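You operate a simulated robot arm through the tools that you are given. There is no shell and no other tool. Be economical: measure what you need, move in short steps, check, and stop when the job is done.

You run a simulated robot arm. Do the job below in one go: nothing can be reset, and whatever is moved stays where it is left.

## Task
Check the Drain jar in the lamp box and log its cloud.
Fine: the lamp burns only under the closed lid; set the yellow slider to the display's word, switch the lamp off and leave the jar inside with the lid closed; the other jars stay. Set down upright: what you pick out.

Only the result counts: the job must be done as asked and must still hold three seconds after the hand-in. Knocking over, shifting, dropping, spilling or breaking anything else fails it. A push-on lid holds only when it is set on centred and level and pressed home; a screw cap is set on level and turned clockwise until tight.

## Robot
A 6-joint arm with a two-finger parallel gripper, fixed in place. Base frame: the origin is at the foot of the arm, x ahead of it, y to its left, z up; the work surface is at about z = 780. Readings come in mm, rad, newtons and seconds.
With the tool pointing down near the work surface it reaches from about 260 to 680 mm from the base axis. Its first joint turns from -1.152 to 1.152 rad. Payload 2.9 kg.
Tool frame: the origin (TCP) lies between the finger pads and is the grasp point; the fingertips stand 30 mm ahead of it; z points along the fingers, y is the line along which they close. The gripper opens to 110 mm. The fingers are 20 mm wide and 10 mm thick; the gripper's body (48 by 112 mm) begins 55 mm behind the TCP.
Orientation is that of the tool frame in the base frame, as a unit quaternion [w, x, y, z]. With the fingers straight down and closing along the base's y, the tool's x points along the base's -x, its y along +y and its z along -z.

## Interface
- The arm moves only by the tool play_rows. Its argument "plan" is a list of rows, each a list of 7 numbers: the turn, a rotation vector about the base's x, y, z in rad, then the shift along the base's x, y, z in mm, then the closure, from 0 (fully open) to 1 (shut). In form: [[rx, ry, rz, x, y, z, fingers], ...]. A call has 1 to 20 rows; each row shifts and turns the commanded pose from where the row before left it. Each row takes 0.2 s and may step no farther than 50 mm and 0.15 rad from the row before; otherwise, or with a gripper value out of range, the whole call is refused. Where a pose cannot be reached the arm comes as near as it can. A force on the tool above 70 N (or 10 N above the force at the start of the call, whichever is more), or a blocked arm, ends the call early, and 0.2 s more pass. Each finger travels about 108 mm/s and halts on what it meets, pressing with about 26 N; the grip force reading is that of the motor and also rises with nothing between the fingers. The clock runs only during rows and for 0.2 s after the last one: add rows that do not move to give the fingers time. It gives the time, the measured TCP pose, the force on the tool (base axes), the opening and the grip force at its end, in the units of the frame above (readings bear some noise), with the torque about the TCP (base axes, N m) and any sound that the robot's microphone picked up.
- Cameras (640 x 400 px; columns grow to the right, rows downward): "scene" is fixed at [91.3, 459.9, 1371.9]; the picture's right is [-0.49, -0.87, 0.00], its down [-0.60, 0.34, -0.73] and it looks along [0.63, -0.36, -0.69] (base axes); focal length 278 px, centre (320, 200). "wrist" rides on the gripper at [72, 17, -103] in the tool frame; the picture's right is [-0.23, 0.97, 0.00], its down [-0.76, -0.18, -0.62] and it looks along [-0.61, -0.14, 0.78] (tool axes); focal length 222 px, centre (320, 200). There is no depth. A picture from a camera that has moved, and an enlarged one, comes with that camera's place and axes in the base frame and with its lens.
- camera(camera): a new picture of that camera. It takes no simulated time.
- inspect(camera, box): a new picture of the part [left, top, right, bottom] of that camera's present view, enlarged. It takes no simulated time.
- job_done(): hands the job in; it is judged then, once.

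Go step by step. Nothing tells you positions but the pictures and the camera data: compare them with the known pose of the tool, close in by small moves and look again before you grip or let go. The budget is 120 turns and 84 pictures, counting those below and the enlarged ones. Unless the task says otherwise, let go and move clear before handing in, and close with one line.

The tools are called as a command line: name --pt "numbers of a row" for each row, then --argument value for the rest, lists and objects as JSON in quotes. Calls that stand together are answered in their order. play_rows: Moves the arm, as the interface text tells. Its arguments: {"type":"object","properties":{"plan":{"type":"array","items":{"type":"array","items":{"type":"number"}}}},"required":["plan"]} The other tools are called the same way: camera (camera) takes a picture; inspect (camera, box) takes an enlarged picture of a part of a camera's view; job_done () hands the job in.

At the start:

```text
time_s: 0.0
ee_pos: [441.8, -269.1, 1090.3]
orientation: [0.0, -0.001, 1.0, 0.0]
wrist_force: [-0.1, -0.6, -0.4]
moment: [0.03, 0.0, 0.02]
gripper_width: 110.1
finger_force: 0.1
```

scene: 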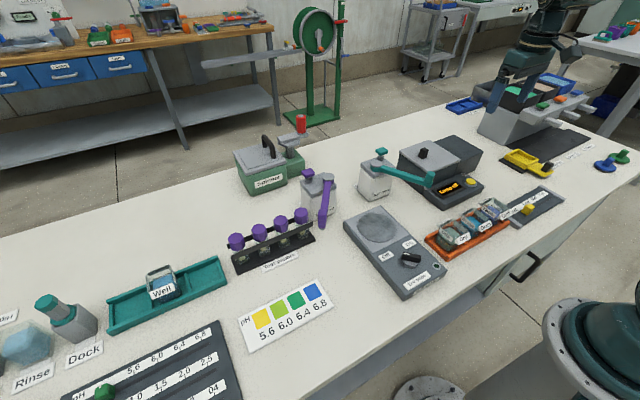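
wrist: 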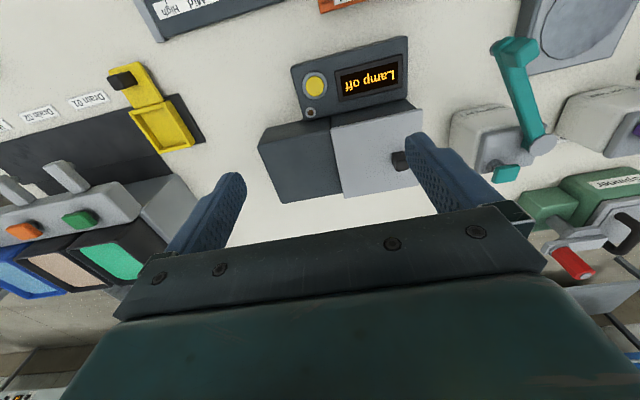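

I see the lamp box (display "Lamp off"), an orange tray of jars, and a slider with a yellow knob. I'll enlarge these.

inspect --camera "scene" --box '[390, 120, 580, 260]'

inspect --camera "wrist" --box '[240, 0, 460, 220]'

inspect --camera "scene" --box '[420, 180, 570, 270]'

```text
2.86 times, centred on (485, 190) of scene
camera zoom: at [91.3, 459.9, 1371.9], right [-0.49, -0.87, 0.0], down [-0.6, 0.34, -0.73], along [0.63, -0.36, -0.69], focal length 796 px, centre (-151, 229)
```

zoom: 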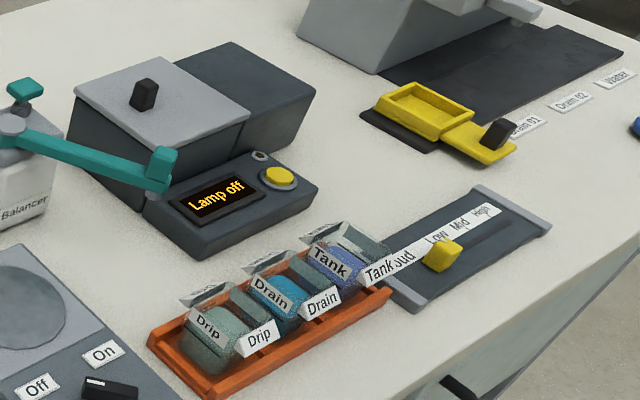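

```text
1.82 times, centred on (350, 110) of wrist
camera zoom: at [369.3, -253.0, 1193.7], right [0.23, 0.97, 0.0], down [0.76, -0.18, 0.62], along [0.61, -0.14, -0.78], focal length 404 px, centre (266, 364)
```

zoom: 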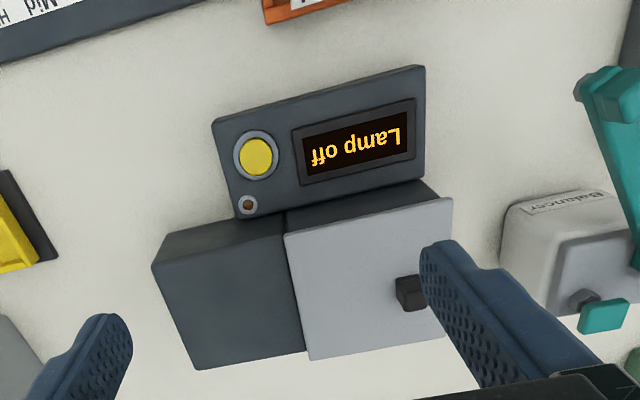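

```text
4.27 times, centred on (495, 225) of scene
camera zoom: at [91.3, 459.9, 1371.9], right [-0.49, -0.87, 0.0], down [-0.6, 0.34, -0.73], along [0.63, -0.36, -0.69], focal length 1188 px, centre (-427, 93)
```

zoom: 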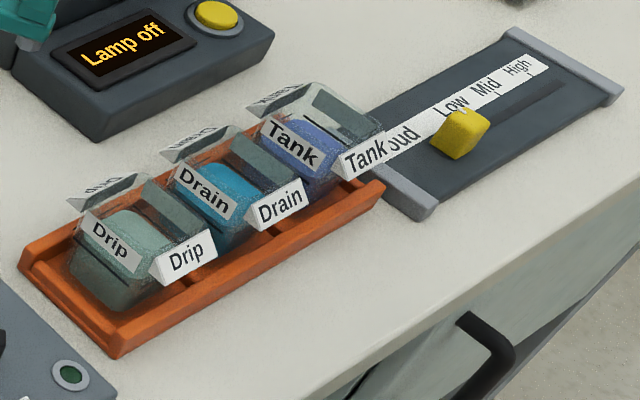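

The lid half with a black knob covers the box; I'll go in for closer looks at the box, then over the jars.

play_rows --pt "0 0 0 -30 10 -40 0" --pt "0 0 0 -30 10 -40 0" --pt "0 0 0 0 0 0 0"

camera --camera "wrist"

play_rows --pt "0 0 0 -30 30 -10 0" --pt "0 0 0 -25 30 0 0" --pt "0 0 0 0 0 0 0"

camera --camera "wrist"

```text
refused: row 1 steps farther than a row can; nothing moved
```

```text
78 pictures are left
camera wrist: at [369.3, -253.0, 1193.7], right [0.23, 0.97, 0.0], down [0.76, -0.18, 0.62], along [0.61, -0.14, -0.78], focal length 222 px, centre (320, 200)
```

wrist: 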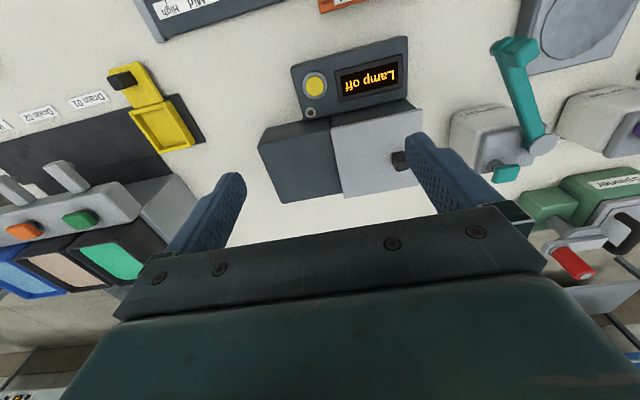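

```text
time_s: 0.8
ee_pos: [387.0, -211.8, 1081.3]
orientation: [0.0, 0.0, 1.0, 0.001]
wrist_force: [-0.8, -0.5, 0.6]
moment: [-0.02, 0.06, -0.04]
gripper_width: 110.1
finger_force: 0.0
```

```text
77 pictures are left
camera wrist: at [315.0, -194.3, 1184.3], right [0.23, 0.97, 0.0], down [0.76, -0.18, 0.62], along [0.61, -0.14, -0.78], focal length 222 px, centre (320, 200)
```

wrist: 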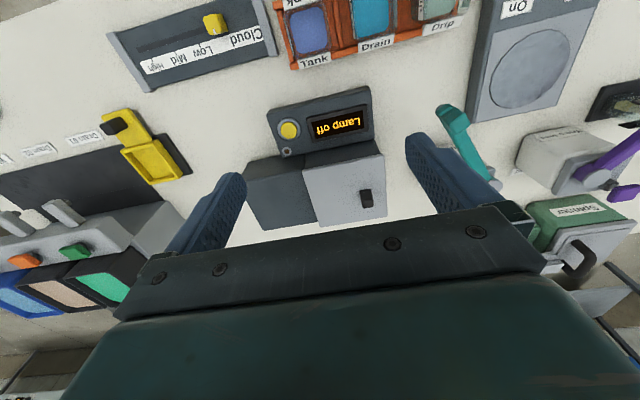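

The knob of the lid triangulates to about (554,-173,896). Now I move over the jars to see them and the slider up close.

play_rows --pt "0 0 0 -35 20 -20 0" --pt "0 0 0 -35 20 -20 0" --pt "0 0 0 -30 20 -30 0" --pt "0 0 0 0 0 0 0"

camera --camera "wrist"

inspect --camera "wrist" --box '[220, 20, 480, 180]'

```text
time_s: 1.8
ee_pos: [287.0, -149.3, 1007.9]
orientation: [0.0, 0.0, 1.0, 0.0]
wrist_force: [-0.4, 0.1, 0.7]
moment: [-0.03, -0.01, -0.05]
gripper_width: 110.1
finger_force: 0.0
```

```text
76 pictures are left
camera wrist: at [214.7, -132.9, 1112.6], right [0.23, 0.97, 0.0], down [0.76, -0.18, 0.62], along [0.61, -0.14, -0.78], focal length 222 px, centre (320, 200)
```

wrist: 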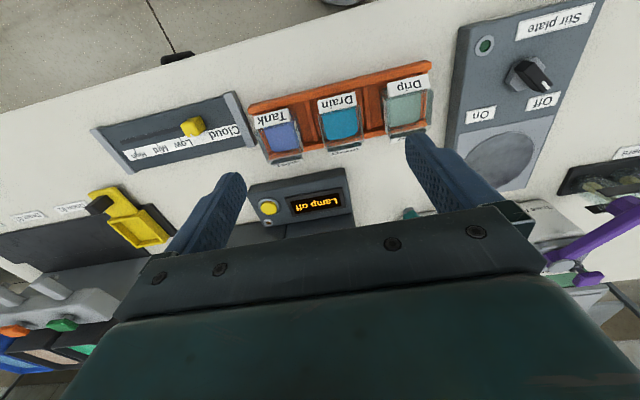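

```text
2.46 times, centred on (350, 100) of wrist
camera zoom: at [214.7, -132.9, 1112.6], right [0.23, 0.97, 0.0], down [0.76, -0.18, 0.62], along [0.61, -0.14, -0.78], focal length 547 px, centre (246, 446)
```

zoom: 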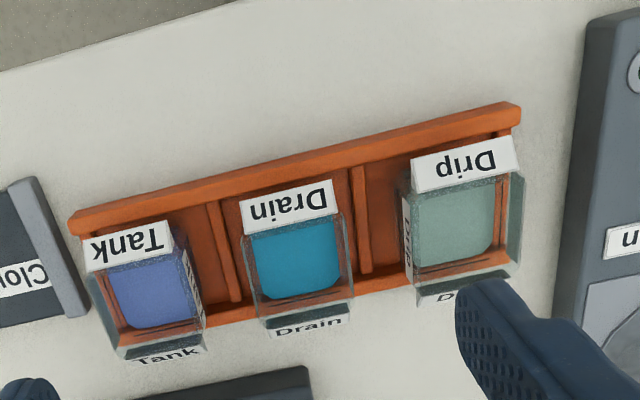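

Jars are open-looking rectangular glass jars in an orange tray; Drain is in the middle. I take a second, lower viewpoint for parallax.

play_rows --pt "0 0 0 -10 30 -30 0" --pt "0 0 0 0 20 -30 0" --pt "0 0 0 0 0 0 0"

inspect --camera "wrist" --box '[160, 20, 420, 180]'

inspect --camera "scene" --box '[430, 190, 530, 250]'

```text
time_s: 2.6
ee_pos: [276.6, -100.8, 949.7]
orientation: [-0.001, 0.0, 1.0, 0.0]
wrist_force: [-0.1, 0.2, -0.4]
moment: [0.04, 0.01, -0.01]
gripper_width: 110.0
finger_force: 0.0
```

```text
2.46 times, centred on (290, 100) of wrist
camera zoom: at [205.0, -84.6, 1054.0], right [0.23, 0.97, 0.0], down [0.76, -0.18, 0.62], along [0.61, -0.14, -0.78], focal length 547 px, centre (394, 446)
```

zoom: 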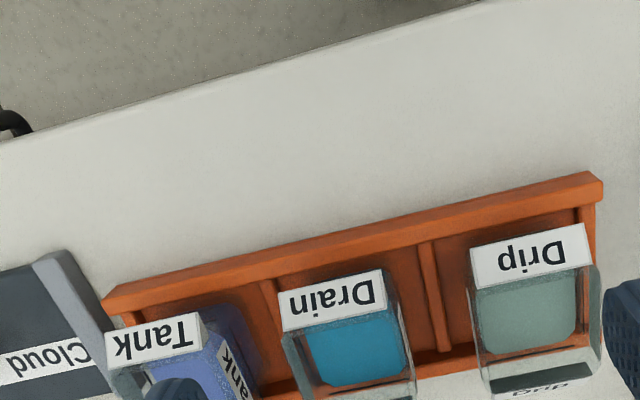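

```text
6.40 times, centred on (480, 220) of scene
camera zoom: at [91.3, 459.9, 1371.9], right [-0.49, -0.87, 0.0], down [-0.6, 0.34, -0.73], along [0.63, -0.36, -0.69], focal length 1782 px, centre (-704, 72)
```

zoom: 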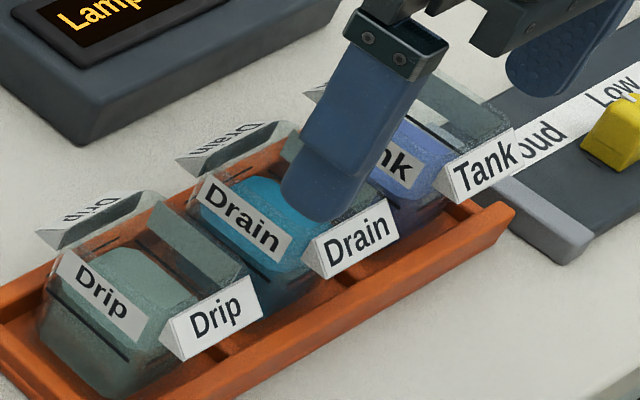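

Drain jar rim is roughly x 295–335, y -154…-107, top z ≈ 850. Now a close look at the lid's mechanism.

inspect --camera "scene" --box '[390, 125, 490, 205]'

play_rows --pt "0 0 0 40 -20 20 0" --pt "0 0 0 45 -10 10 0" --pt "0 0 0 45 0 10 0" --pt "0 0 0 0 0 0 0"

camera --camera "wrist"

```text
5.00 times, centred on (440, 165) of scene
camera zoom: at [91.3, 459.9, 1371.9], right [-0.49, -0.87, 0.0], down [-0.6, 0.34, -0.73], along [0.63, -0.36, -0.69], focal length 1392 px, centre (-280, 375)
```

zoom: 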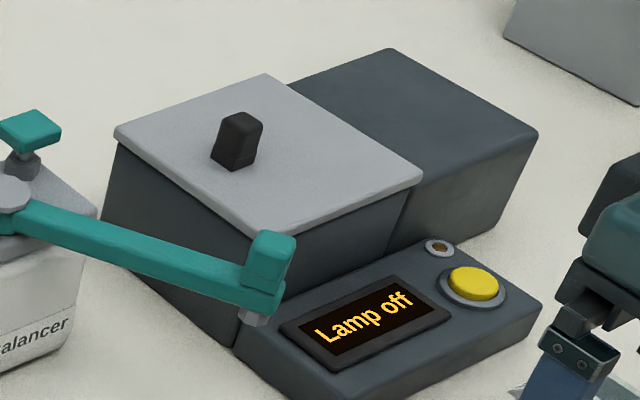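

```text
time_s: 3.6
ee_pos: [405.0, -128.3, 989.3]
orientation: [0.0, -0.001, 1.0, 0.0]
wrist_force: [0.1, -0.4, 0.3]
moment: [-0.03, 0.0, 0.01]
gripper_width: 110.0
finger_force: 0.1
```

```text
71 pictures are left
camera wrist: at [333.8, -112.6, 1093.4], right [0.23, 0.97, 0.0], down [0.76, -0.18, 0.62], along [0.61, -0.14, -0.78], focal length 222 px, centre (320, 200)
```

wrist: 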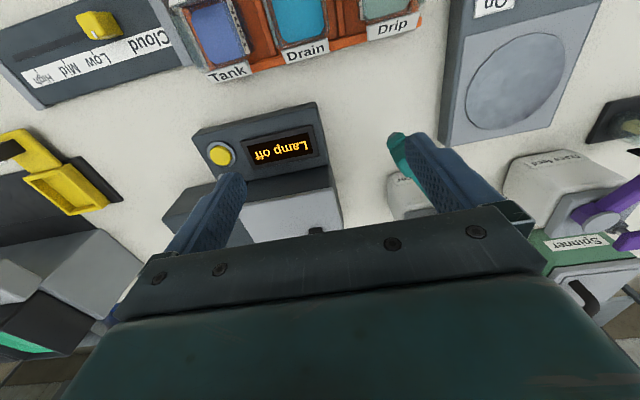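

The lid plate sits just above the dark half, so it looks like it slides (or hinges) toward -y. I get a close look at the knob.

play_rows --pt "0 0 0 35 -15 10 0" --pt "0 0 0 35 -15 10 0" --pt "0 0 0 0 0 0 0"

inspect --camera "wrist" --box '[200, 110, 440, 230]'

```text
time_s: 4.4
ee_pos: [476.4, -160.3, 1010.5]
orientation: [0.0, 0.0, 1.0, 0.0]
wrist_force: [0.3, 0.0, -0.2]
moment: [0.03, 0.02, 0.0]
gripper_width: 110.0
finger_force: 0.1
```

```text
2.67 times, centred on (320, 170) of wrist
camera zoom: at [404.1, -142.4, 1114.2], right [0.23, 0.97, 0.0], down [0.76, -0.18, 0.62], along [0.61, -0.14, -0.78], focal length 592 px, centre (320, 280)
```

zoom: 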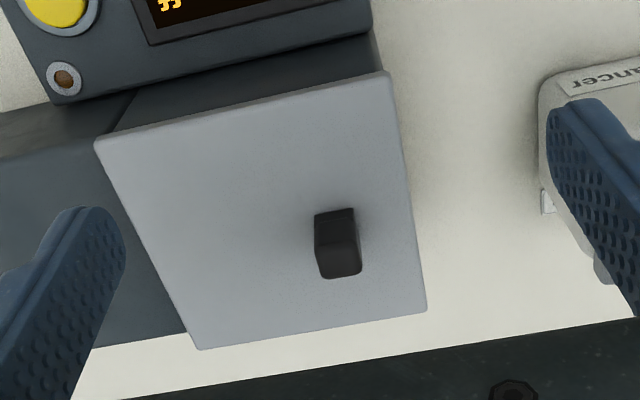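

Knob is at about (564,-171), top z ≈ 896, lid about 134 mm square spanning y -267…-135. I go above the knob with a partly closed gripper.

play_rows --pt "0 0 0 40 -5 0 0.45" --pt "0 0 0 44 -6 -10 0.45" --pt "0 0 0 4 0 -40 0.45" --pt "0 0 0 0 0 -35 0.45" --pt "0 0 0 0 0 0 0.45"

camera --camera "wrist"

inspect --camera "scene" --box '[370, 105, 490, 205]'

```text
time_s: 5.6
ee_pos: [563.9, -169.5, 924.8]
orientation: [0.0, 0.0, 1.0, 0.0]
wrist_force: [0.1, 0.0, -0.5]
moment: [-0.02, -0.01, 0.01]
gripper_width: 60.5
finger_force: 0.1
```

```text
69 pictures are left
camera wrist: at [491.8, -153.1, 1027.8], right [0.23, 0.97, 0.0], down [0.76, -0.18, 0.62], along [0.61, -0.14, -0.78], focal length 222 px, centre (320, 200)
```

wrist: 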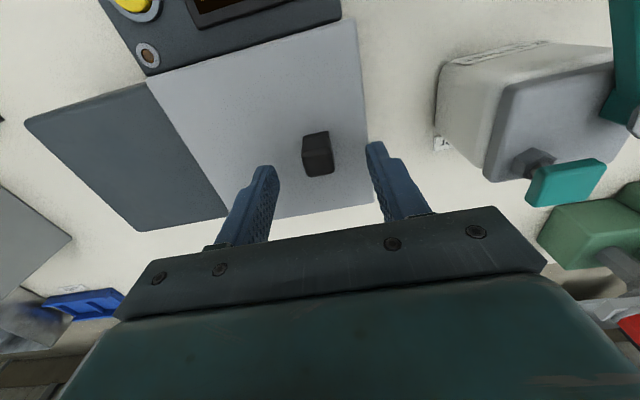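

```text
4.00 times, centred on (430, 155) of scene
camera zoom: at [91.3, 459.9, 1371.9], right [-0.49, -0.87, 0.0], down [-0.6, 0.34, -0.73], along [0.63, -0.36, -0.69], focal length 1114 px, centre (-120, 380)
```

zoom: 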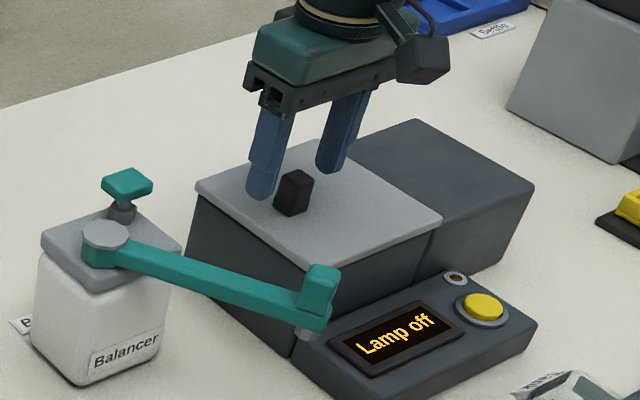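

The knob sits between the fingertips. I descend a bit, grip gently, and look at forces.

play_rows --pt "0 0 0 -2 0 -8 0.45" --pt "0 0 0 0 0 -6 0.45" --pt "0 0 0 0 0 0 0.7" --pt "0 0 0 0 0 0 0.95" --pt "0 0 0 0 0 0 0.95" --pt "0 0 0 0 0 0 0.95"

```text
time_s: 7.0
ee_pos: [561.5, -171.3, 911.6]
orientation: [0.0, 0.0, 1.0, 0.0]
wrist_force: [-0.4, -0.2, -0.1]
moment: [-0.01, -0.24, -0.01]
gripper_width: 19.0
finger_force: 45.0
```

Knob gripped (19 mm). Test slide toward -y by a few mm.

play_rows --pt "0 0 0 0 -3 0 0.95" --pt "0 0 0 0 -3 0 0.95" --pt "0 0 0 0 0 0 0.95"

```text
time_s: 7.8
ee_pos: [561.4, -177.0, 912.1]
orientation: [-0.001, 0.0, 1.0, 0.0]
wrist_force: [-10.2, 0.6, 2.9]
moment: [-0.01, -0.54, 0.03]
gripper_width: 19.4
finger_force: 45.0
```

inspect --camera "scene" --box '[370, 105, 490, 205]'

camera --camera "wrist"

```text
4.00 times, centred on (430, 155) of scene
camera zoom: at [91.0, 459.9, 1371.9], right [-0.49, -0.87, 0.0], down [-0.6, 0.34, -0.73], along [0.63, -0.36, -0.69], focal length 1114 px, centre (-120, 380)
```

zoom: 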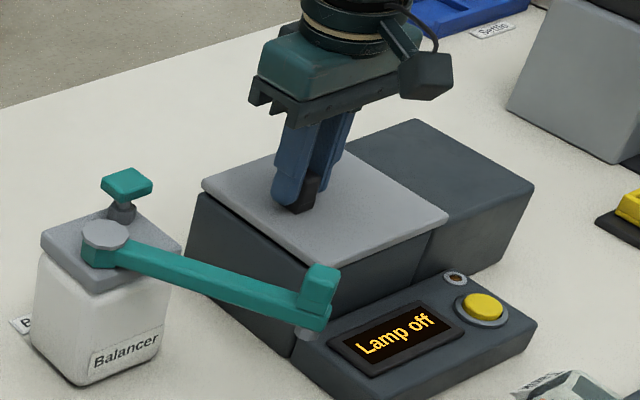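

```text
66 pictures are left
camera wrist: at [489.9, -160.3, 1015.6], right [0.23, 0.97, 0.0], down [0.76, -0.18, 0.62], along [0.61, -0.14, -0.78], focal length 222 px, centre (320, 200)
```

wrist: 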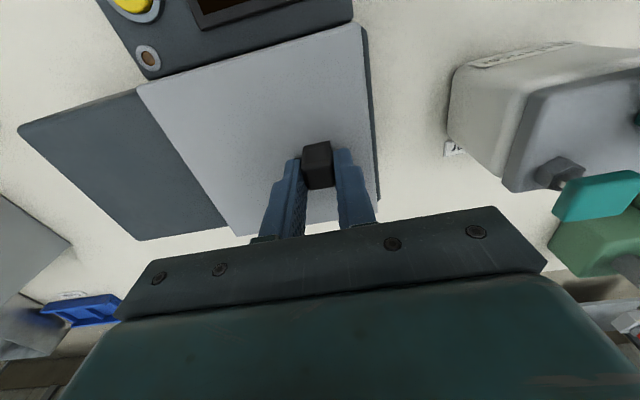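

The lid slides toward -y. I continue, watching the sideways force.

play_rows --pt "0 0 0 -1 -6 0 0.95" --pt "0 0 0 0 -6 0 0.95" --pt "0 0 0 0 0 0 0.95"

```text
time_s: 8.6
ee_pos: [560.8, -188.3, 911.8]
orientation: [0.001, 0.0, 1.0, 0.0]
wrist_force: [2.7, 0.4, 2.5]
moment: [0.04, 0.59, -0.01]
gripper_width: 19.5
finger_force: 44.8
```

play_rows --pt "0 0 0 -0.4 -12 0 0.95" --pt "0 0 0 -0.5 -12 0 0.95" --pt "0 0 0 0 0 0 0.95"

```text
time_s: 9.4
ee_pos: [561.2, -212.5, 911.7]
orientation: [0.001, -0.002, 1.0, -0.001]
wrist_force: [11.8, 0.2, -0.3]
moment: [0.06, -0.19, 0.01]
gripper_width: 19.6
finger_force: 44.7
```

play_rows --pt "0 0 0 0.6 -12 0 0.95" --pt "0 0 0 0.4 -12 0 0.95" --pt "0 0 0 0 -12 0 0.95" --pt "0 0 0 0 0 0 0.95"

camera --camera "scene"

```text
time_s: 10.4
ee_pos: [561.7, -248.8, 911.5]
orientation: [-0.001, 0.0, 1.0, 0.0]
wrist_force: [4.7, 0.9, -3.8]
moment: [-0.06, -0.35, -0.07]
gripper_width: 19.4
finger_force: 44.8
```

```text
65 pictures are left
```

scene: 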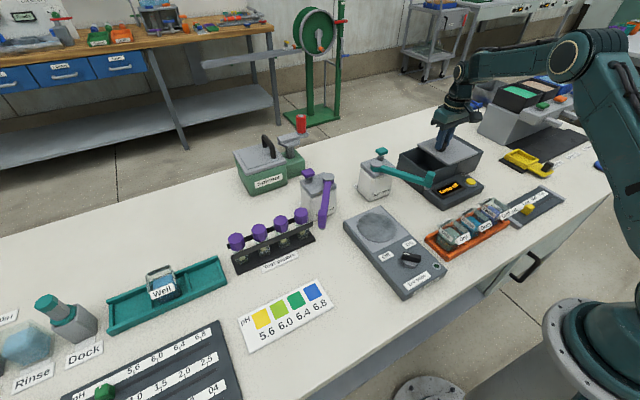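

Lid has slid 78 mm; continuing toward the end stop in small steps.

play_rows --pt "0 0 0 0.3 -10 0 0.95" --pt "0 0 0 0 -10 0 0.95" --pt "0 0 0 0 -6 0 0.95" --pt "0 0 0 0 0 0 0.95"

inspect --camera "scene" --box '[370, 105, 490, 205]'

```text
time_s: 11.4
ee_pos: [562.4, -276.2, 912.3]
orientation: [0.001, 0.0, 1.0, -0.001]
wrist_force: [0.5, 0.1, 7.6]
moment: [0.08, 1.0, 0.14]
gripper_width: 19.4
finger_force: 45.5
```

```text
4.00 times, centred on (430, 155) of scene
camera zoom: at [91.2, 459.9, 1371.9], right [-0.49, -0.87, 0.0], down [-0.6, 0.34, -0.73], along [0.63, -0.36, -0.69], focal length 1114 px, centre (-120, 380)
```

zoom: 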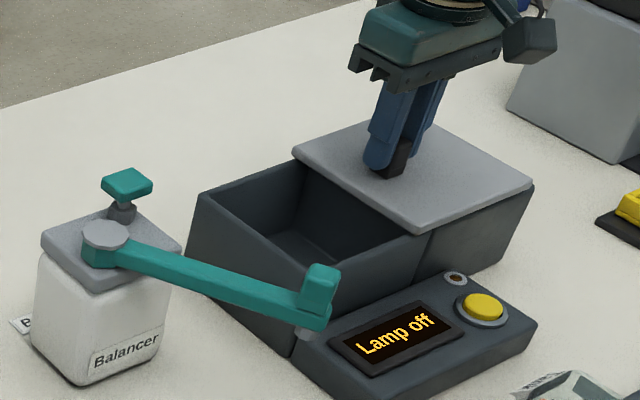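

play_rows --pt "0 0 0 0 -8 0 0.95" --pt "0 0 0 0 -6 0 0.95" --pt "0 0 0 0 -5 0 0.95" --pt "0 0 0 0 0 0 0.95"

inspect --camera "scene" --box '[370, 105, 490, 205]'

```text
time_s: 12.4
ee_pos: [561.3, -294.0, 910.9]
orientation: [0.0, 0.0, 1.0, -0.001]
wrist_force: [0.6, 0.3, 11.3]
moment: [0.02, 0.65, -0.04]
gripper_width: 19.6
finger_force: 44.8
```

```text
4.00 times, centred on (430, 155) of scene
camera zoom: at [91.1, 460.0, 1371.9], right [-0.49, -0.87, 0.0], down [-0.6, 0.34, -0.73], along [0.63, -0.36, -0.69], focal length 1114 px, centre (-120, 380)
```

zoom: 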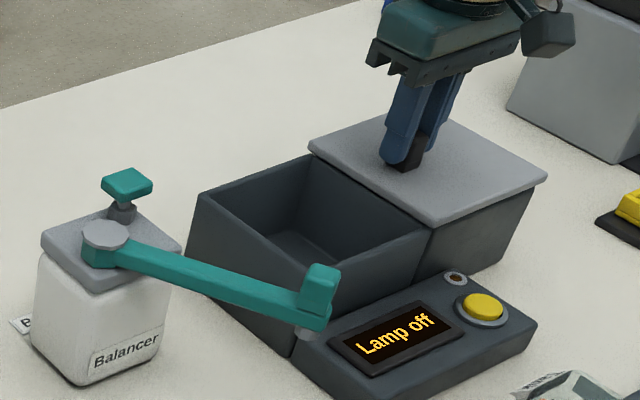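

Lid is open. Release, rise and look into the chamber.

play_rows --pt "0 0 0 0 0 0 0.8" --pt "0 0 0 0 0 0 0.6" --pt "0 0 0 0 0 20 0.6" --pt "0 0 0 0 0 40 0.5" --pt "0 0 0 -20 30 30 0.3" --pt "0 0 0 -20 40 10 0.3" --pt "0 0 0 -20 40 0 0.3" --pt "0 0 0 0 0 0 0.3"

camera --camera "wrist"

inspect --camera "scene" --box '[370, 105, 490, 205]'

```text
time_s: 14.2
ee_pos: [499.6, -184.5, 1011.0]
orientation: [0.0, 0.0, 1.0, 0.0]
wrist_force: [-0.3, 0.9, 0.4]
moment: [0.0, 0.01, -0.02]
gripper_width: 76.8
finger_force: 0.1
```

```text
62 pictures are left
camera wrist: at [428.3, -166.7, 1114.3], right [0.23, 0.97, 0.0], down [0.76, -0.18, 0.62], along [0.61, -0.14, -0.78], focal length 222 px, centre (320, 200)
```

wrist: 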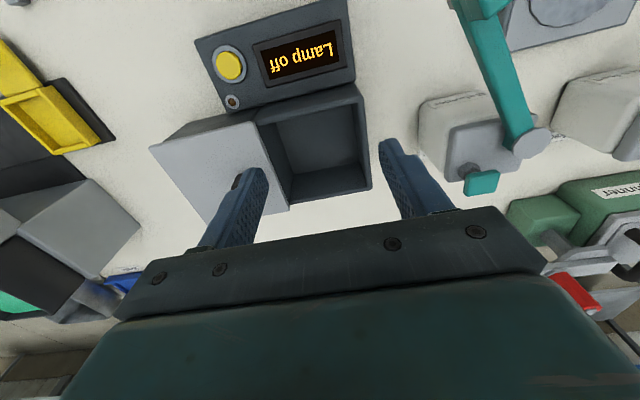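

```text
4.00 times, centred on (430, 155) of scene
camera zoom: at [91.3, 459.9, 1371.9], right [-0.49, -0.87, 0.0], down [-0.6, 0.34, -0.73], along [0.63, -0.36, -0.69], focal length 1114 px, centre (-120, 380)
```

zoom: 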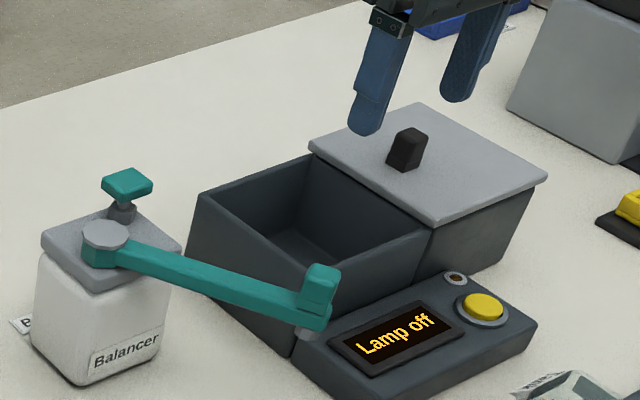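

inspect --camera "wrist" --box '[200, 70, 400, 220]'

```text
2.67 times, centred on (300, 145) of wrist
camera zoom: at [428.3, -166.7, 1114.3], right [0.23, 0.97, 0.0], down [0.76, -0.18, 0.62], along [0.61, -0.14, -0.78], focal length 592 px, centre (373, 347)
```

zoom: 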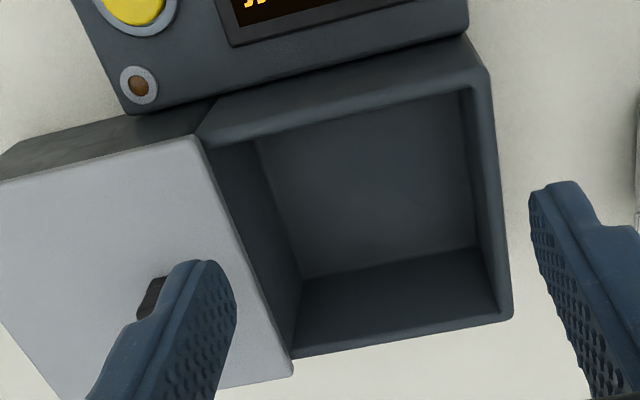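

Chamber inside spans about x 501–612, y -252…-146, floor ≈ z 803, centre (557,-199). Now go above the Drain jar with ~77 mm opening.

play_rows --pt "0 0 0 -45 13 0 0.3" --pt "0 0 0 -45 14 0 0.3" --pt "0 0 0 -45 14 0 0.3" --pt "0 0 0 -45 13 -10 0.3" --pt "0 0 0 -5 0 -45 0.3" --pt "0 0 0 0 0 -40 0.3" --pt "0 0 0 0 0 0 0.3"

camera --camera "wrist"

inspect --camera "scene" --box '[420, 180, 540, 260]'

```text
time_s: 15.8
ee_pos: [315.8, -128.7, 915.6]
orientation: [0.0, 0.0, 1.0, 0.0]
wrist_force: [0.5, -0.6, -0.1]
moment: [0.05, -0.03, 0.0]
gripper_width: 77.1
finger_force: 0.1
```

```text
59 pictures are left
camera wrist: at [243.5, -112.6, 1018.7], right [0.23, 0.97, 0.0], down [0.76, -0.18, 0.62], along [0.61, -0.14, -0.78], focal length 222 px, centre (320, 200)
```

wrist: 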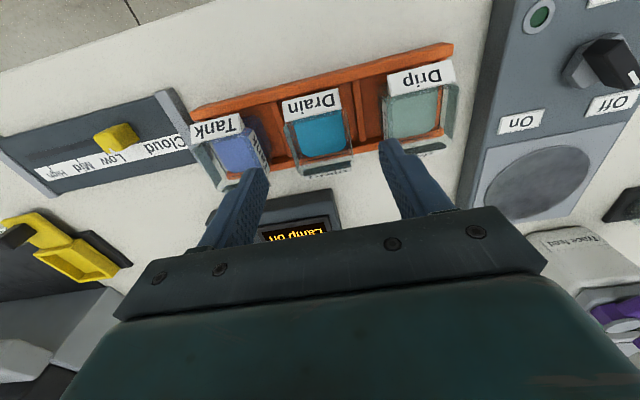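

```text
5.00 times, centred on (480, 220) of scene
camera zoom: at [91.3, 459.9, 1371.9], right [-0.49, -0.87, 0.0], down [-0.6, 0.34, -0.73], along [0.63, -0.36, -0.69], focal length 1392 px, centre (-480, 100)
```

zoom: 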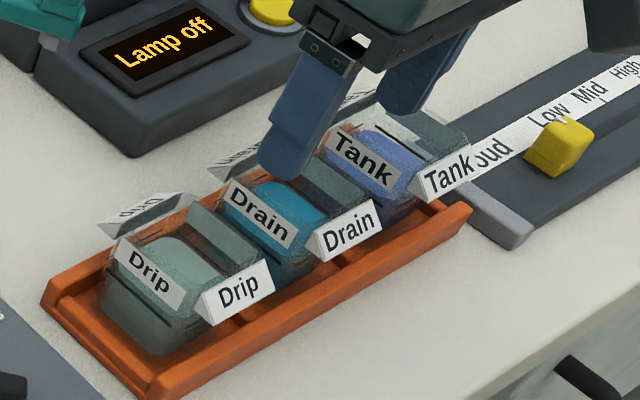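

Jar centre (315.5,-129); gaps of >30 mm to neighbours. I narrow to ~66 mm and descend to z ≈ 840, then check.

play_rows --pt "0 0 0 0 0 0 0.4" --pt "0 0 0 0 0 -25 0.4" --pt "0 0 0 0 0 -20 0.4" --pt "0 0 0 0 0 -15 0.4" --pt "0 0 0 0 0 -15 0.4" --pt "0 0 0 0 0 0 0.4"

camera --camera "wrist"

inspect --camera "scene" --box '[420, 180, 540, 260]'

```text
time_s: 17.2
ee_pos: [315.8, -130.1, 841.5]
orientation: [-0.001, 0.0, 1.0, 0.0]
wrist_force: [0.8, 0.2, -0.3]
moment: [0.0, 0.03, 0.03]
gripper_width: 65.9
finger_force: 0.0
```

```text
57 pictures are left
camera wrist: at [244.2, -112.9, 944.2], right [0.23, 0.97, 0.0], down [0.76, -0.18, 0.62], along [0.61, -0.14, -0.78], focal length 222 px, centre (320, 200)
```

wrist: 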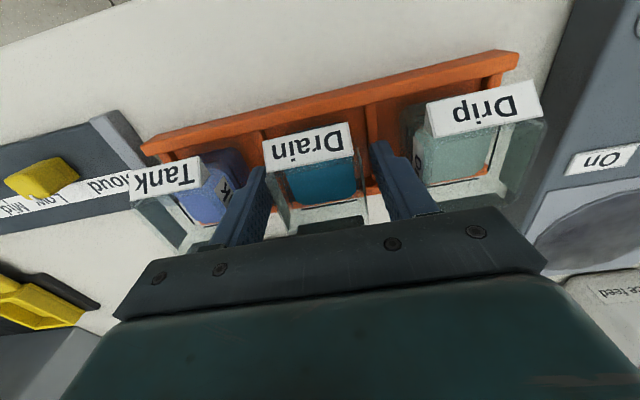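

```text
5.00 times, centred on (480, 220) of scene
camera zoom: at [91.3, 459.9, 1371.9], right [-0.49, -0.87, 0.0], down [-0.6, 0.34, -0.73], along [0.63, -0.36, -0.69], focal length 1392 px, centre (-480, 100)
```

zoom: 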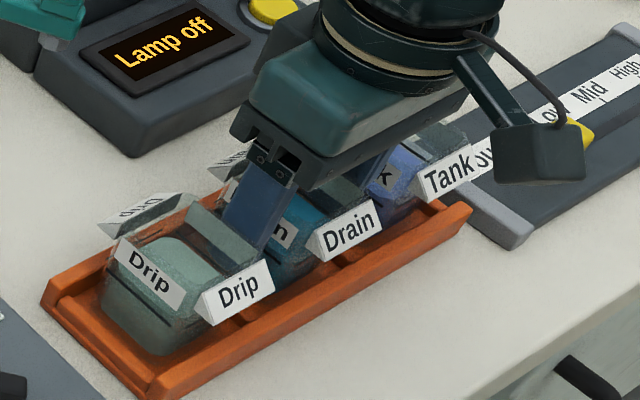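

Fingers straddle the jar cleanly. Close.

play_rows --pt "0 0 0 0 0 0 0.5" --pt "0 0 0 0 0 0 0.6" --pt "0 0 0 0 0 0 0.65" --pt "0 0 0 0 0 0 0.68" --pt "0 0 0 0 0 0 0.68"

```text
time_s: 18.4
ee_pos: [315.4, -129.5, 840.2]
orientation: [-0.001, 0.0, 1.0, 0.0]
wrist_force: [0.4, 0.2, 0.4]
moment: [0.02, 0.01, -0.01]
gripper_width: 49.5
finger_force: 26.1
```

Gripped at 49.5 mm. Lift slowly.

play_rows --pt "0 0 0 0 0 3 0.7" --pt "0 0 0 0 0 8 0.7" --pt "0 0 0 0 0 15 0.7" --pt "0 0 0 0 0 20 0.7" --pt "0 0 0 0 0 20 0.7" --pt "0 0 0 0 0 20 0.7" --pt "0 0 0 0 0 15 0.7" --pt "0 0 0 0 0 6 0.7" --pt "0 0 0 0 0 0 0.7"

camera --camera "wrist"

inspect --camera "scene" --box '[400, 120, 560, 260]'

```text
time_s: 20.4
ee_pos: [317.3, -130.9, 948.9]
orientation: [-0.001, 0.0, 1.0, 0.0]
wrist_force: [0.3, 0.7, -1.7]
moment: [0.02, 0.03, -0.01]
gripper_width: 48.9
finger_force: 25.8
```

```text
55 pictures are left
camera wrist: at [245.5, -113.4, 1052.5], right [0.23, 0.97, 0.0], down [0.76, -0.18, 0.62], along [0.61, -0.14, -0.78], focal length 222 px, centre (320, 200)
```

wrist: 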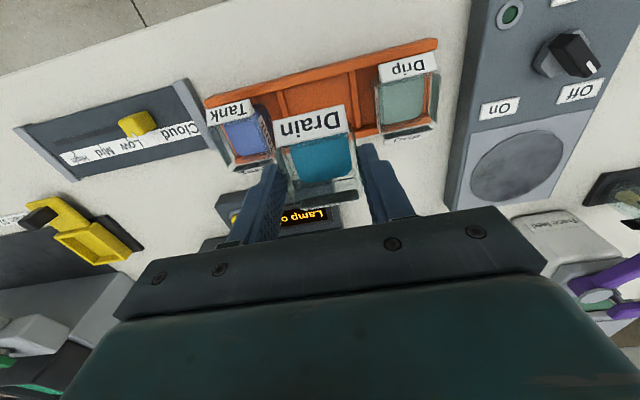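

```text
2.86 times, centred on (480, 190) of scene
camera zoom: at [91.3, 459.9, 1371.9], right [-0.49, -0.87, 0.0], down [-0.6, 0.34, -0.73], along [0.63, -0.36, -0.69], focal length 796 px, centre (-137, 229)
```

zoom: 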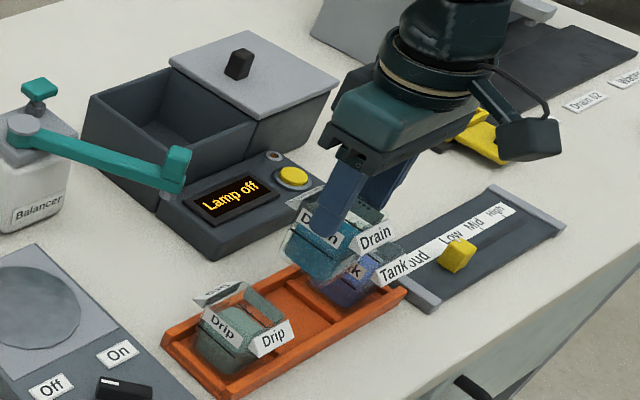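

Jar lifted upright. Carry it over the chamber smoothly.

play_rows --pt "0 0 0 5 -1 4 0.7" --pt "0 0 0 12 -3 6 0.7" --pt "0 0 0 20 -6 0 0.7" --pt "0 0 0 25 -7 0 0.7" --pt "0 0 0 25 -7 0 0.7" --pt "0 0 0 25 -7 0 0.7" --pt "0 0 0 25 -7 0 0.7" --pt "0 0 0 25 -7 0 0.7" --pt "0 0 0 25 -7 0 0.7" --pt "0 0 0 22 -6 0 0.7" --pt "0 0 0 16 -5 0 0.7" --pt "0 0 0 10 -3 0 0.7" --pt "0 0 0 5 -2 0 0.7" --pt "0 0 0 0 0 0 0.7" --pt "0 0 0 0 0 0 0.7"

camera --camera "wrist"

inspect --camera "scene" --box '[370, 105, 490, 205]'

```text
time_s: 23.6
ee_pos: [556.2, -197.8, 957.6]
orientation: [0.0, 0.001, 1.0, 0.0]
wrist_force: [0.1, 0.6, -1.3]
moment: [0.0, 0.04, 0.02]
gripper_width: 49.1
finger_force: 26.1
```

```text
53 pictures are left
camera wrist: at [484.6, -180.9, 1061.0], right [0.23, 0.97, 0.0], down [0.76, -0.18, 0.62], along [0.61, -0.14, -0.78], focal length 222 px, centre (320, 200)
```

wrist: 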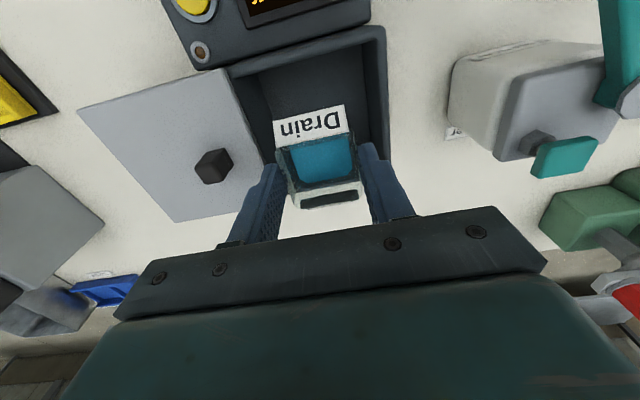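

```text
4.00 times, centred on (430, 155) of scene
camera zoom: at [91.3, 459.8, 1371.9], right [-0.49, -0.87, 0.0], down [-0.6, 0.34, -0.73], along [0.63, -0.36, -0.69], focal length 1114 px, centre (-120, 380)
```

zoom: 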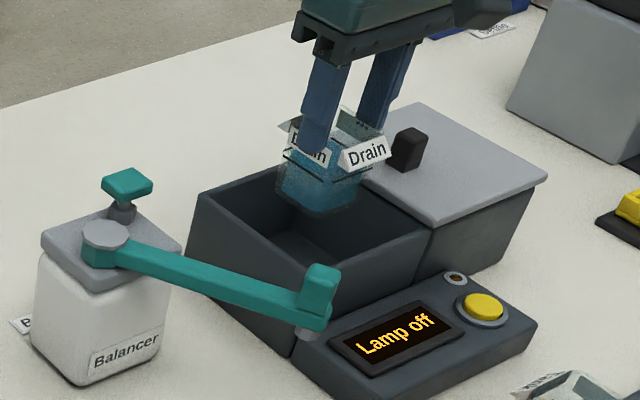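

Well centred. Lower toward the floor, then fine steps.

play_rows --pt "0 0 0 0 0 -5 0.7" --pt "0 0 0 0 0 -15 0.7" --pt "0 0 0 0 0 -20 0.7" --pt "0 0 0 0 0 -20 0.7" --pt "0 0 0 0 0 -15 0.7" --pt "0 0 0 0 0 -8 0.7" --pt "0 0 0 0 0 0 0.7"

camera --camera "wrist"

inspect --camera "scene" --box '[370, 105, 490, 205]'

```text
time_s: 25.2
ee_pos: [556.5, -198.5, 875.0]
orientation: [0.0, -0.001, 1.0, 0.0]
wrist_force: [-0.4, 0.0, -1.4]
moment: [0.04, 0.01, 0.01]
gripper_width: 49.3
finger_force: 26.2
```

```text
51 pictures are left
camera wrist: at [484.7, -181.1, 978.3], right [0.23, 0.97, 0.0], down [0.76, -0.18, 0.62], along [0.61, -0.14, -0.78], focal length 222 px, centre (320, 200)
```

wrist: 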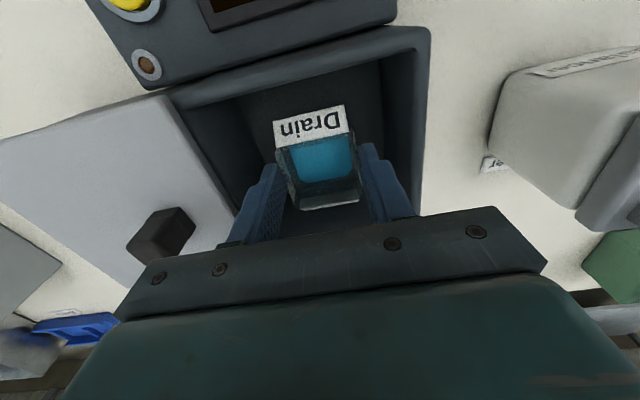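

```text
4.00 times, centred on (430, 155) of scene
camera zoom: at [91.3, 459.8, 1371.9], right [-0.49, -0.87, 0.0], down [-0.6, 0.34, -0.73], along [0.63, -0.36, -0.69], focal length 1114 px, centre (-120, 380)
```

zoom: 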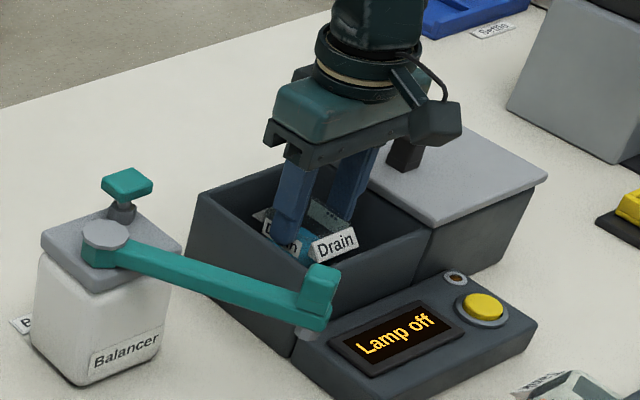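

play_rows --pt "0 0 0 0 0 -4 0.7" --pt "0 0 0 0 0 -4 0.7" --pt "0 0 0 0 0 0 0.7"

play_rows --pt "0 0 0 0 0 -3 0.7" --pt "0 0 0 0 0 0 0.7"

play_rows --pt "0 0 0 0 0 -2 0.7" --pt "0 0 0 0 0 0 0.7"

```text
time_s: 26.0
ee_pos: [557.0, -198.0, 868.5]
orientation: [0.003, 0.0, 1.0, -0.001]
wrist_force: [-3.7, -0.1, 20.2]
moment: [0.0, 0.06, 0.0]
gripper_width: 49.2
finger_force: 25.8
```

```text
time_s: 26.6
ee_pos: [557.9, -197.0, 864.2]
orientation: [0.003, 0.0, 1.0, -0.001]
wrist_force: [3.2, -1.5, 20.2]
moment: [-0.05, -0.22, 0.01]
gripper_width: 49.0
finger_force: 25.6
```

```text
time_s: 27.2
ee_pos: [557.2, -198.0, 863.1]
orientation: [0.0, 0.0, 1.0, 0.0]
wrist_force: [4.7, -1.8, 20.0]
moment: [-0.06, -0.13, -0.03]
gripper_width: 49.0
finger_force: 25.3
```

Contact felt (20 N) around z≈868. Look before releasing.

inspect --camera "wrist" --box '[160, 20, 440, 220]'

inspect --camera "scene" --box '[400, 125, 470, 175]'

```text
2.00 times, centred on (300, 120) of wrist
camera zoom: at [484.9, -181.4, 966.3], right [0.23, 0.97, 0.0], down [0.76, -0.18, 0.62], along [0.61, -0.14, -0.78], focal length 444 px, centre (360, 360)
```

zoom: 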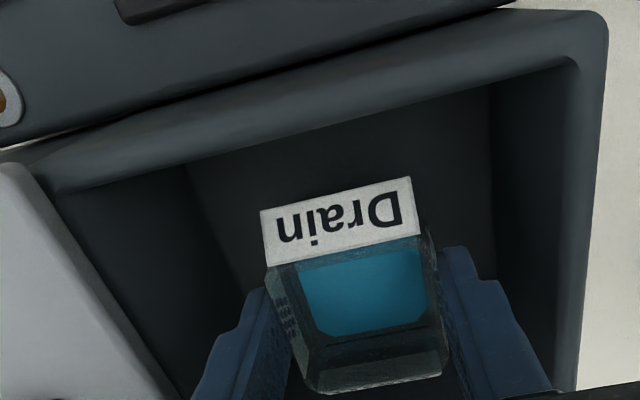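

```text
8.00 times, centred on (435, 150) of scene
camera zoom: at [91.0, 459.9, 1371.9], right [-0.49, -0.87, 0.0], down [-0.6, 0.34, -0.73], along [0.63, -0.36, -0.69], focal length 2228 px, centre (-600, 600)
```

zoom: 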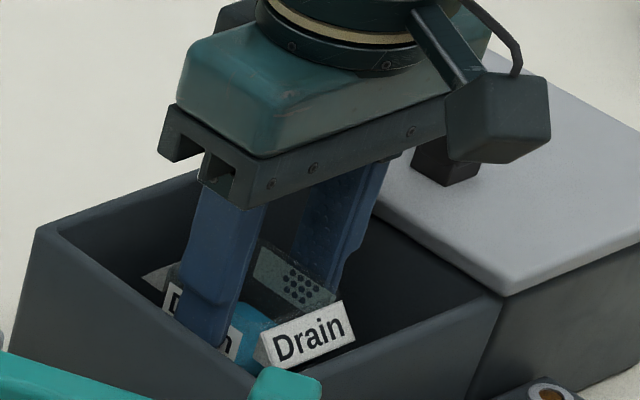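

The jar is on the chamber floor with its rim below the box rim. Unload slightly, then open and rise a bit.

play_rows --pt "0 0 0 0 0 4 0.7" --pt "0 0 0 0 0 0 0.6" --pt "0 0 0 0 0 0 0.5" --pt "0 0 0 0 0 0 0.42" --pt "0 0 0 0 0 0 0.38" --pt "0 0 0 0 0 0 0.38"

inspect --camera "wrist" --box '[160, 20, 440, 220]'

```text
time_s: 28.6
ee_pos: [558.4, -197.7, 866.4]
orientation: [0.0, 0.0, 1.0, 0.001]
wrist_force: [0.1, -0.5, -0.5]
moment: [-0.02, 0.0, -0.01]
gripper_width: 68.1
finger_force: 0.1
```

```text
2.00 times, centred on (300, 120) of wrist
camera zoom: at [485.0, -181.3, 969.8], right [0.23, 0.97, 0.0], down [0.76, -0.18, 0.62], along [0.61, -0.14, -0.78], focal length 444 px, centre (360, 360)
```

zoom: 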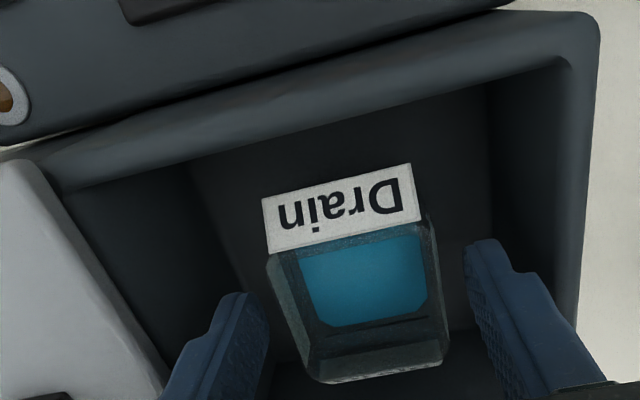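

Jar stands free. Rise straight up, then look.

play_rows --pt "0 0 0 0 0 15 0.38" --pt "0 0 0 0 0 35 0.38" --pt "0 0 0 0 0 45 0.38" --pt "0 0 0 -30 10 30 0.38" --pt "0 0 0 -30 5 10 0.38" --pt "0 0 0 0 0 0 0.38"

camera --camera "wrist"

inspect --camera "scene" --box '[370, 105, 490, 205]'

```text
time_s: 30.0
ee_pos: [495.3, -181.8, 998.3]
orientation: [0.0, 0.0, 1.0, 0.0]
wrist_force: [-0.2, -0.5, -0.8]
moment: [-0.02, 0.0, -0.02]
gripper_width: 68.2
finger_force: 0.1
```

```text
46 pictures are left
camera wrist: at [423.8, -164.7, 1101.8], right [0.23, 0.97, 0.0], down [0.76, -0.18, 0.62], along [0.61, -0.14, -0.78], focal length 222 px, centre (320, 200)
```

wrist: 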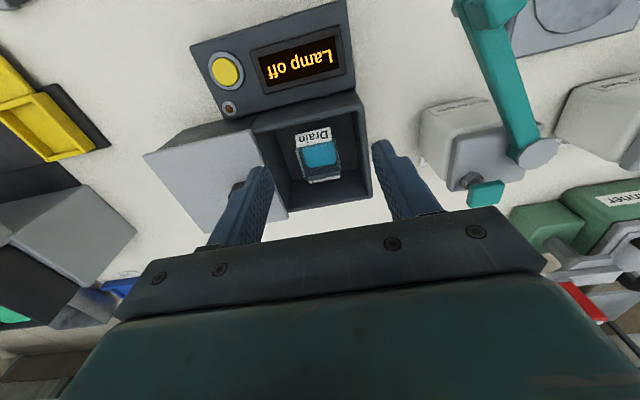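

```text
4.00 times, centred on (430, 155) of scene
camera zoom: at [91.3, 459.9, 1371.9], right [-0.49, -0.87, 0.0], down [-0.6, 0.34, -0.73], along [0.63, -0.36, -0.69], focal length 1114 px, centre (-120, 380)
```

zoom: 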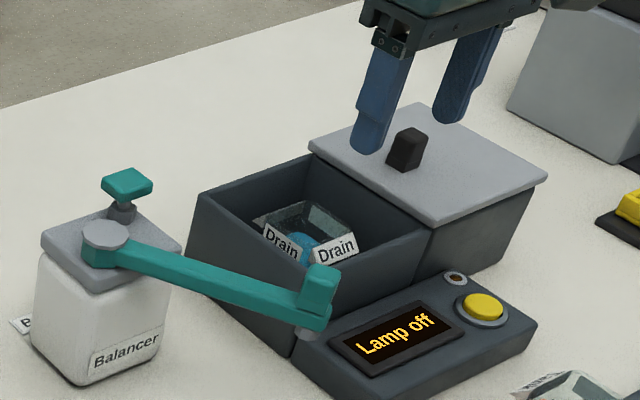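

Jar sits well below the rim. Back to the lid knob at (561.5,-294).

play_rows --pt "0 0 0 20 -40 0 0.45" --pt "0 0 0 20 -40 0 0.45" --pt "0 0 0 26 -32 -20 0.45" --pt "0 0 0 0 0 -30 0.45" --pt "0 0 0 0 0 -22 0.45" --pt "0 0 0 0 0 -14 0.45" --pt "0 0 0 0 0 0 0.45"

camera --camera "wrist"

```text
time_s: 31.6
ee_pos: [562.5, -294.8, 913.6]
orientation: [0.001, 0.0, 1.0, 0.0]
wrist_force: [0.1, -0.6, 0.4]
moment: [0.06, 0.0, 0.02]
gripper_width: 60.3
finger_force: 0.0
```

```text
44 pictures are left
camera wrist: at [490.6, -278.2, 1017.7], right [0.23, 0.97, 0.0], down [0.76, -0.18, 0.62], along [0.61, -0.14, -0.78], focal length 222 px, centre (320, 200)
```

wrist: 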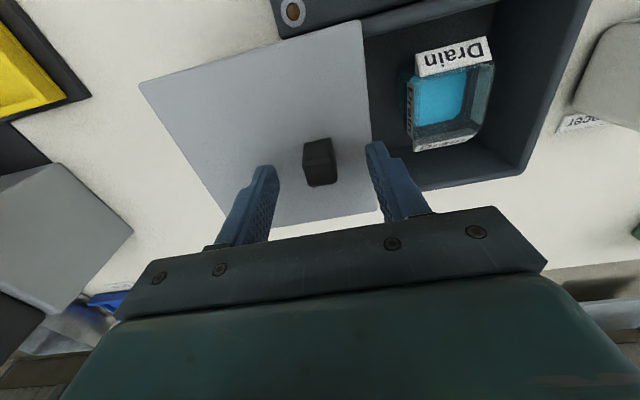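

Grip the knob and slide the lid back toward +y, first part.

play_rows --pt "0 0 0 0 0 -1 0.7" --pt "0 0 0 0 0 0 0.95" --pt "0 0 0 0 0 0 0.95" --pt "0 0 0 0 0 0 0.95" --pt "0 0 0 0 5 0 0.95" --pt "0 0 0 0 8 0 0.95" --pt "0 0 0 0 10 0 0.95" --pt "0 0 0 0 0 0 0.95"

```text
time_s: 33.4
ee_pos: [562.4, -271.5, 913.3]
orientation: [0.001, 0.0, 1.0, 0.0]
wrist_force: [-0.1, -0.6, 0.5]
moment: [0.03, 0.2, -0.03]
gripper_width: 19.5
finger_force: 45.0
```

play_rows --pt "0 0 0 0 10 0 0.95" --pt "0 0 0 0 10 0 0.95" --pt "0 0 0 0 10 0 0.95" --pt "0 0 0 0 10 0 0.95" --pt "0 0 0 0 10 0 0.95" --pt "0 0 0 0 10 0 0.95" --pt "0 0 0 0 10 0 0.95" --pt "0 0 0 0 10 0 0.95" --pt "0 0 0 0 10 0 0.95" --pt "0 0 0 0 0 0 0.95"

inspect --camera "scene" --box '[370, 105, 490, 205]'

```text
time_s: 35.6
ee_pos: [561.9, -181.2, 913.0]
orientation: [0.0, 0.0, 1.0, 0.0]
wrist_force: [-6.7, 0.2, 4.9]
moment: [-0.02, 1.39, -0.03]
gripper_width: 19.7
finger_force: 44.6
```

```text
4.00 times, centred on (430, 155) of scene
camera zoom: at [91.1, 459.9, 1371.9], right [-0.49, -0.87, 0.0], down [-0.6, 0.34, -0.73], along [0.63, -0.36, -0.69], focal length 1114 px, centre (-120, 380)
```

zoom: 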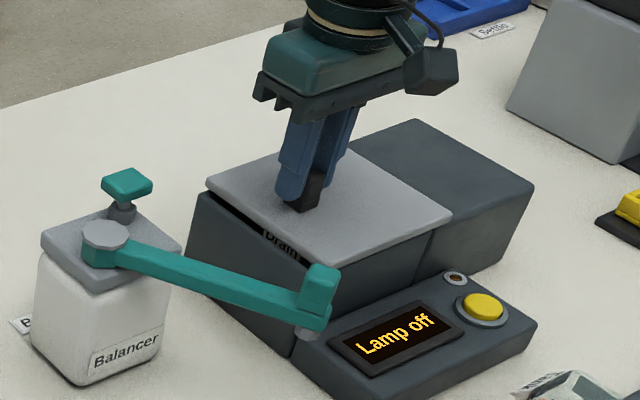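

About 10 mm to go; small steps until the stop is felt.

play_rows --pt "0 0 0 -0.5 4 0 0.95" --pt "0 0 0 0 4 0 0.95" --pt "0 0 0 0 0 0 0.95"

play_rows --pt "0 0 0 0 2 0 0.95" --pt "0 0 0 0 0 0 0.95"

play_rows --pt "0 0 0 0 1 0 0.95" --pt "0 0 0 0 0 0 0.95"

```text
time_s: 36.4
ee_pos: [562.4, -174.2, 913.8]
orientation: [0.001, 0.0, 1.0, 0.0]
wrist_force: [-2.3, 0.3, 4.6]
moment: [0.01, 0.8, -0.03]
gripper_width: 19.5
finger_force: 44.5
```

```text
time_s: 37.0
ee_pos: [562.6, -171.6, 913.9]
orientation: [0.001, 0.0, 1.0, -0.001]
wrist_force: [-5.2, 0.1, 4.9]
moment: [0.04, -0.81, -0.01]
gripper_width: 19.5
finger_force: 45.2
```

```text
time_s: 37.6
ee_pos: [563.3, -169.6, 913.7]
orientation: [0.0, 0.0, 1.0, 0.0]
wrist_force: [-5.1, -0.2, 3.4]
moment: [0.01, -1.03, -0.04]
gripper_width: 19.3
finger_force: 45.1
```

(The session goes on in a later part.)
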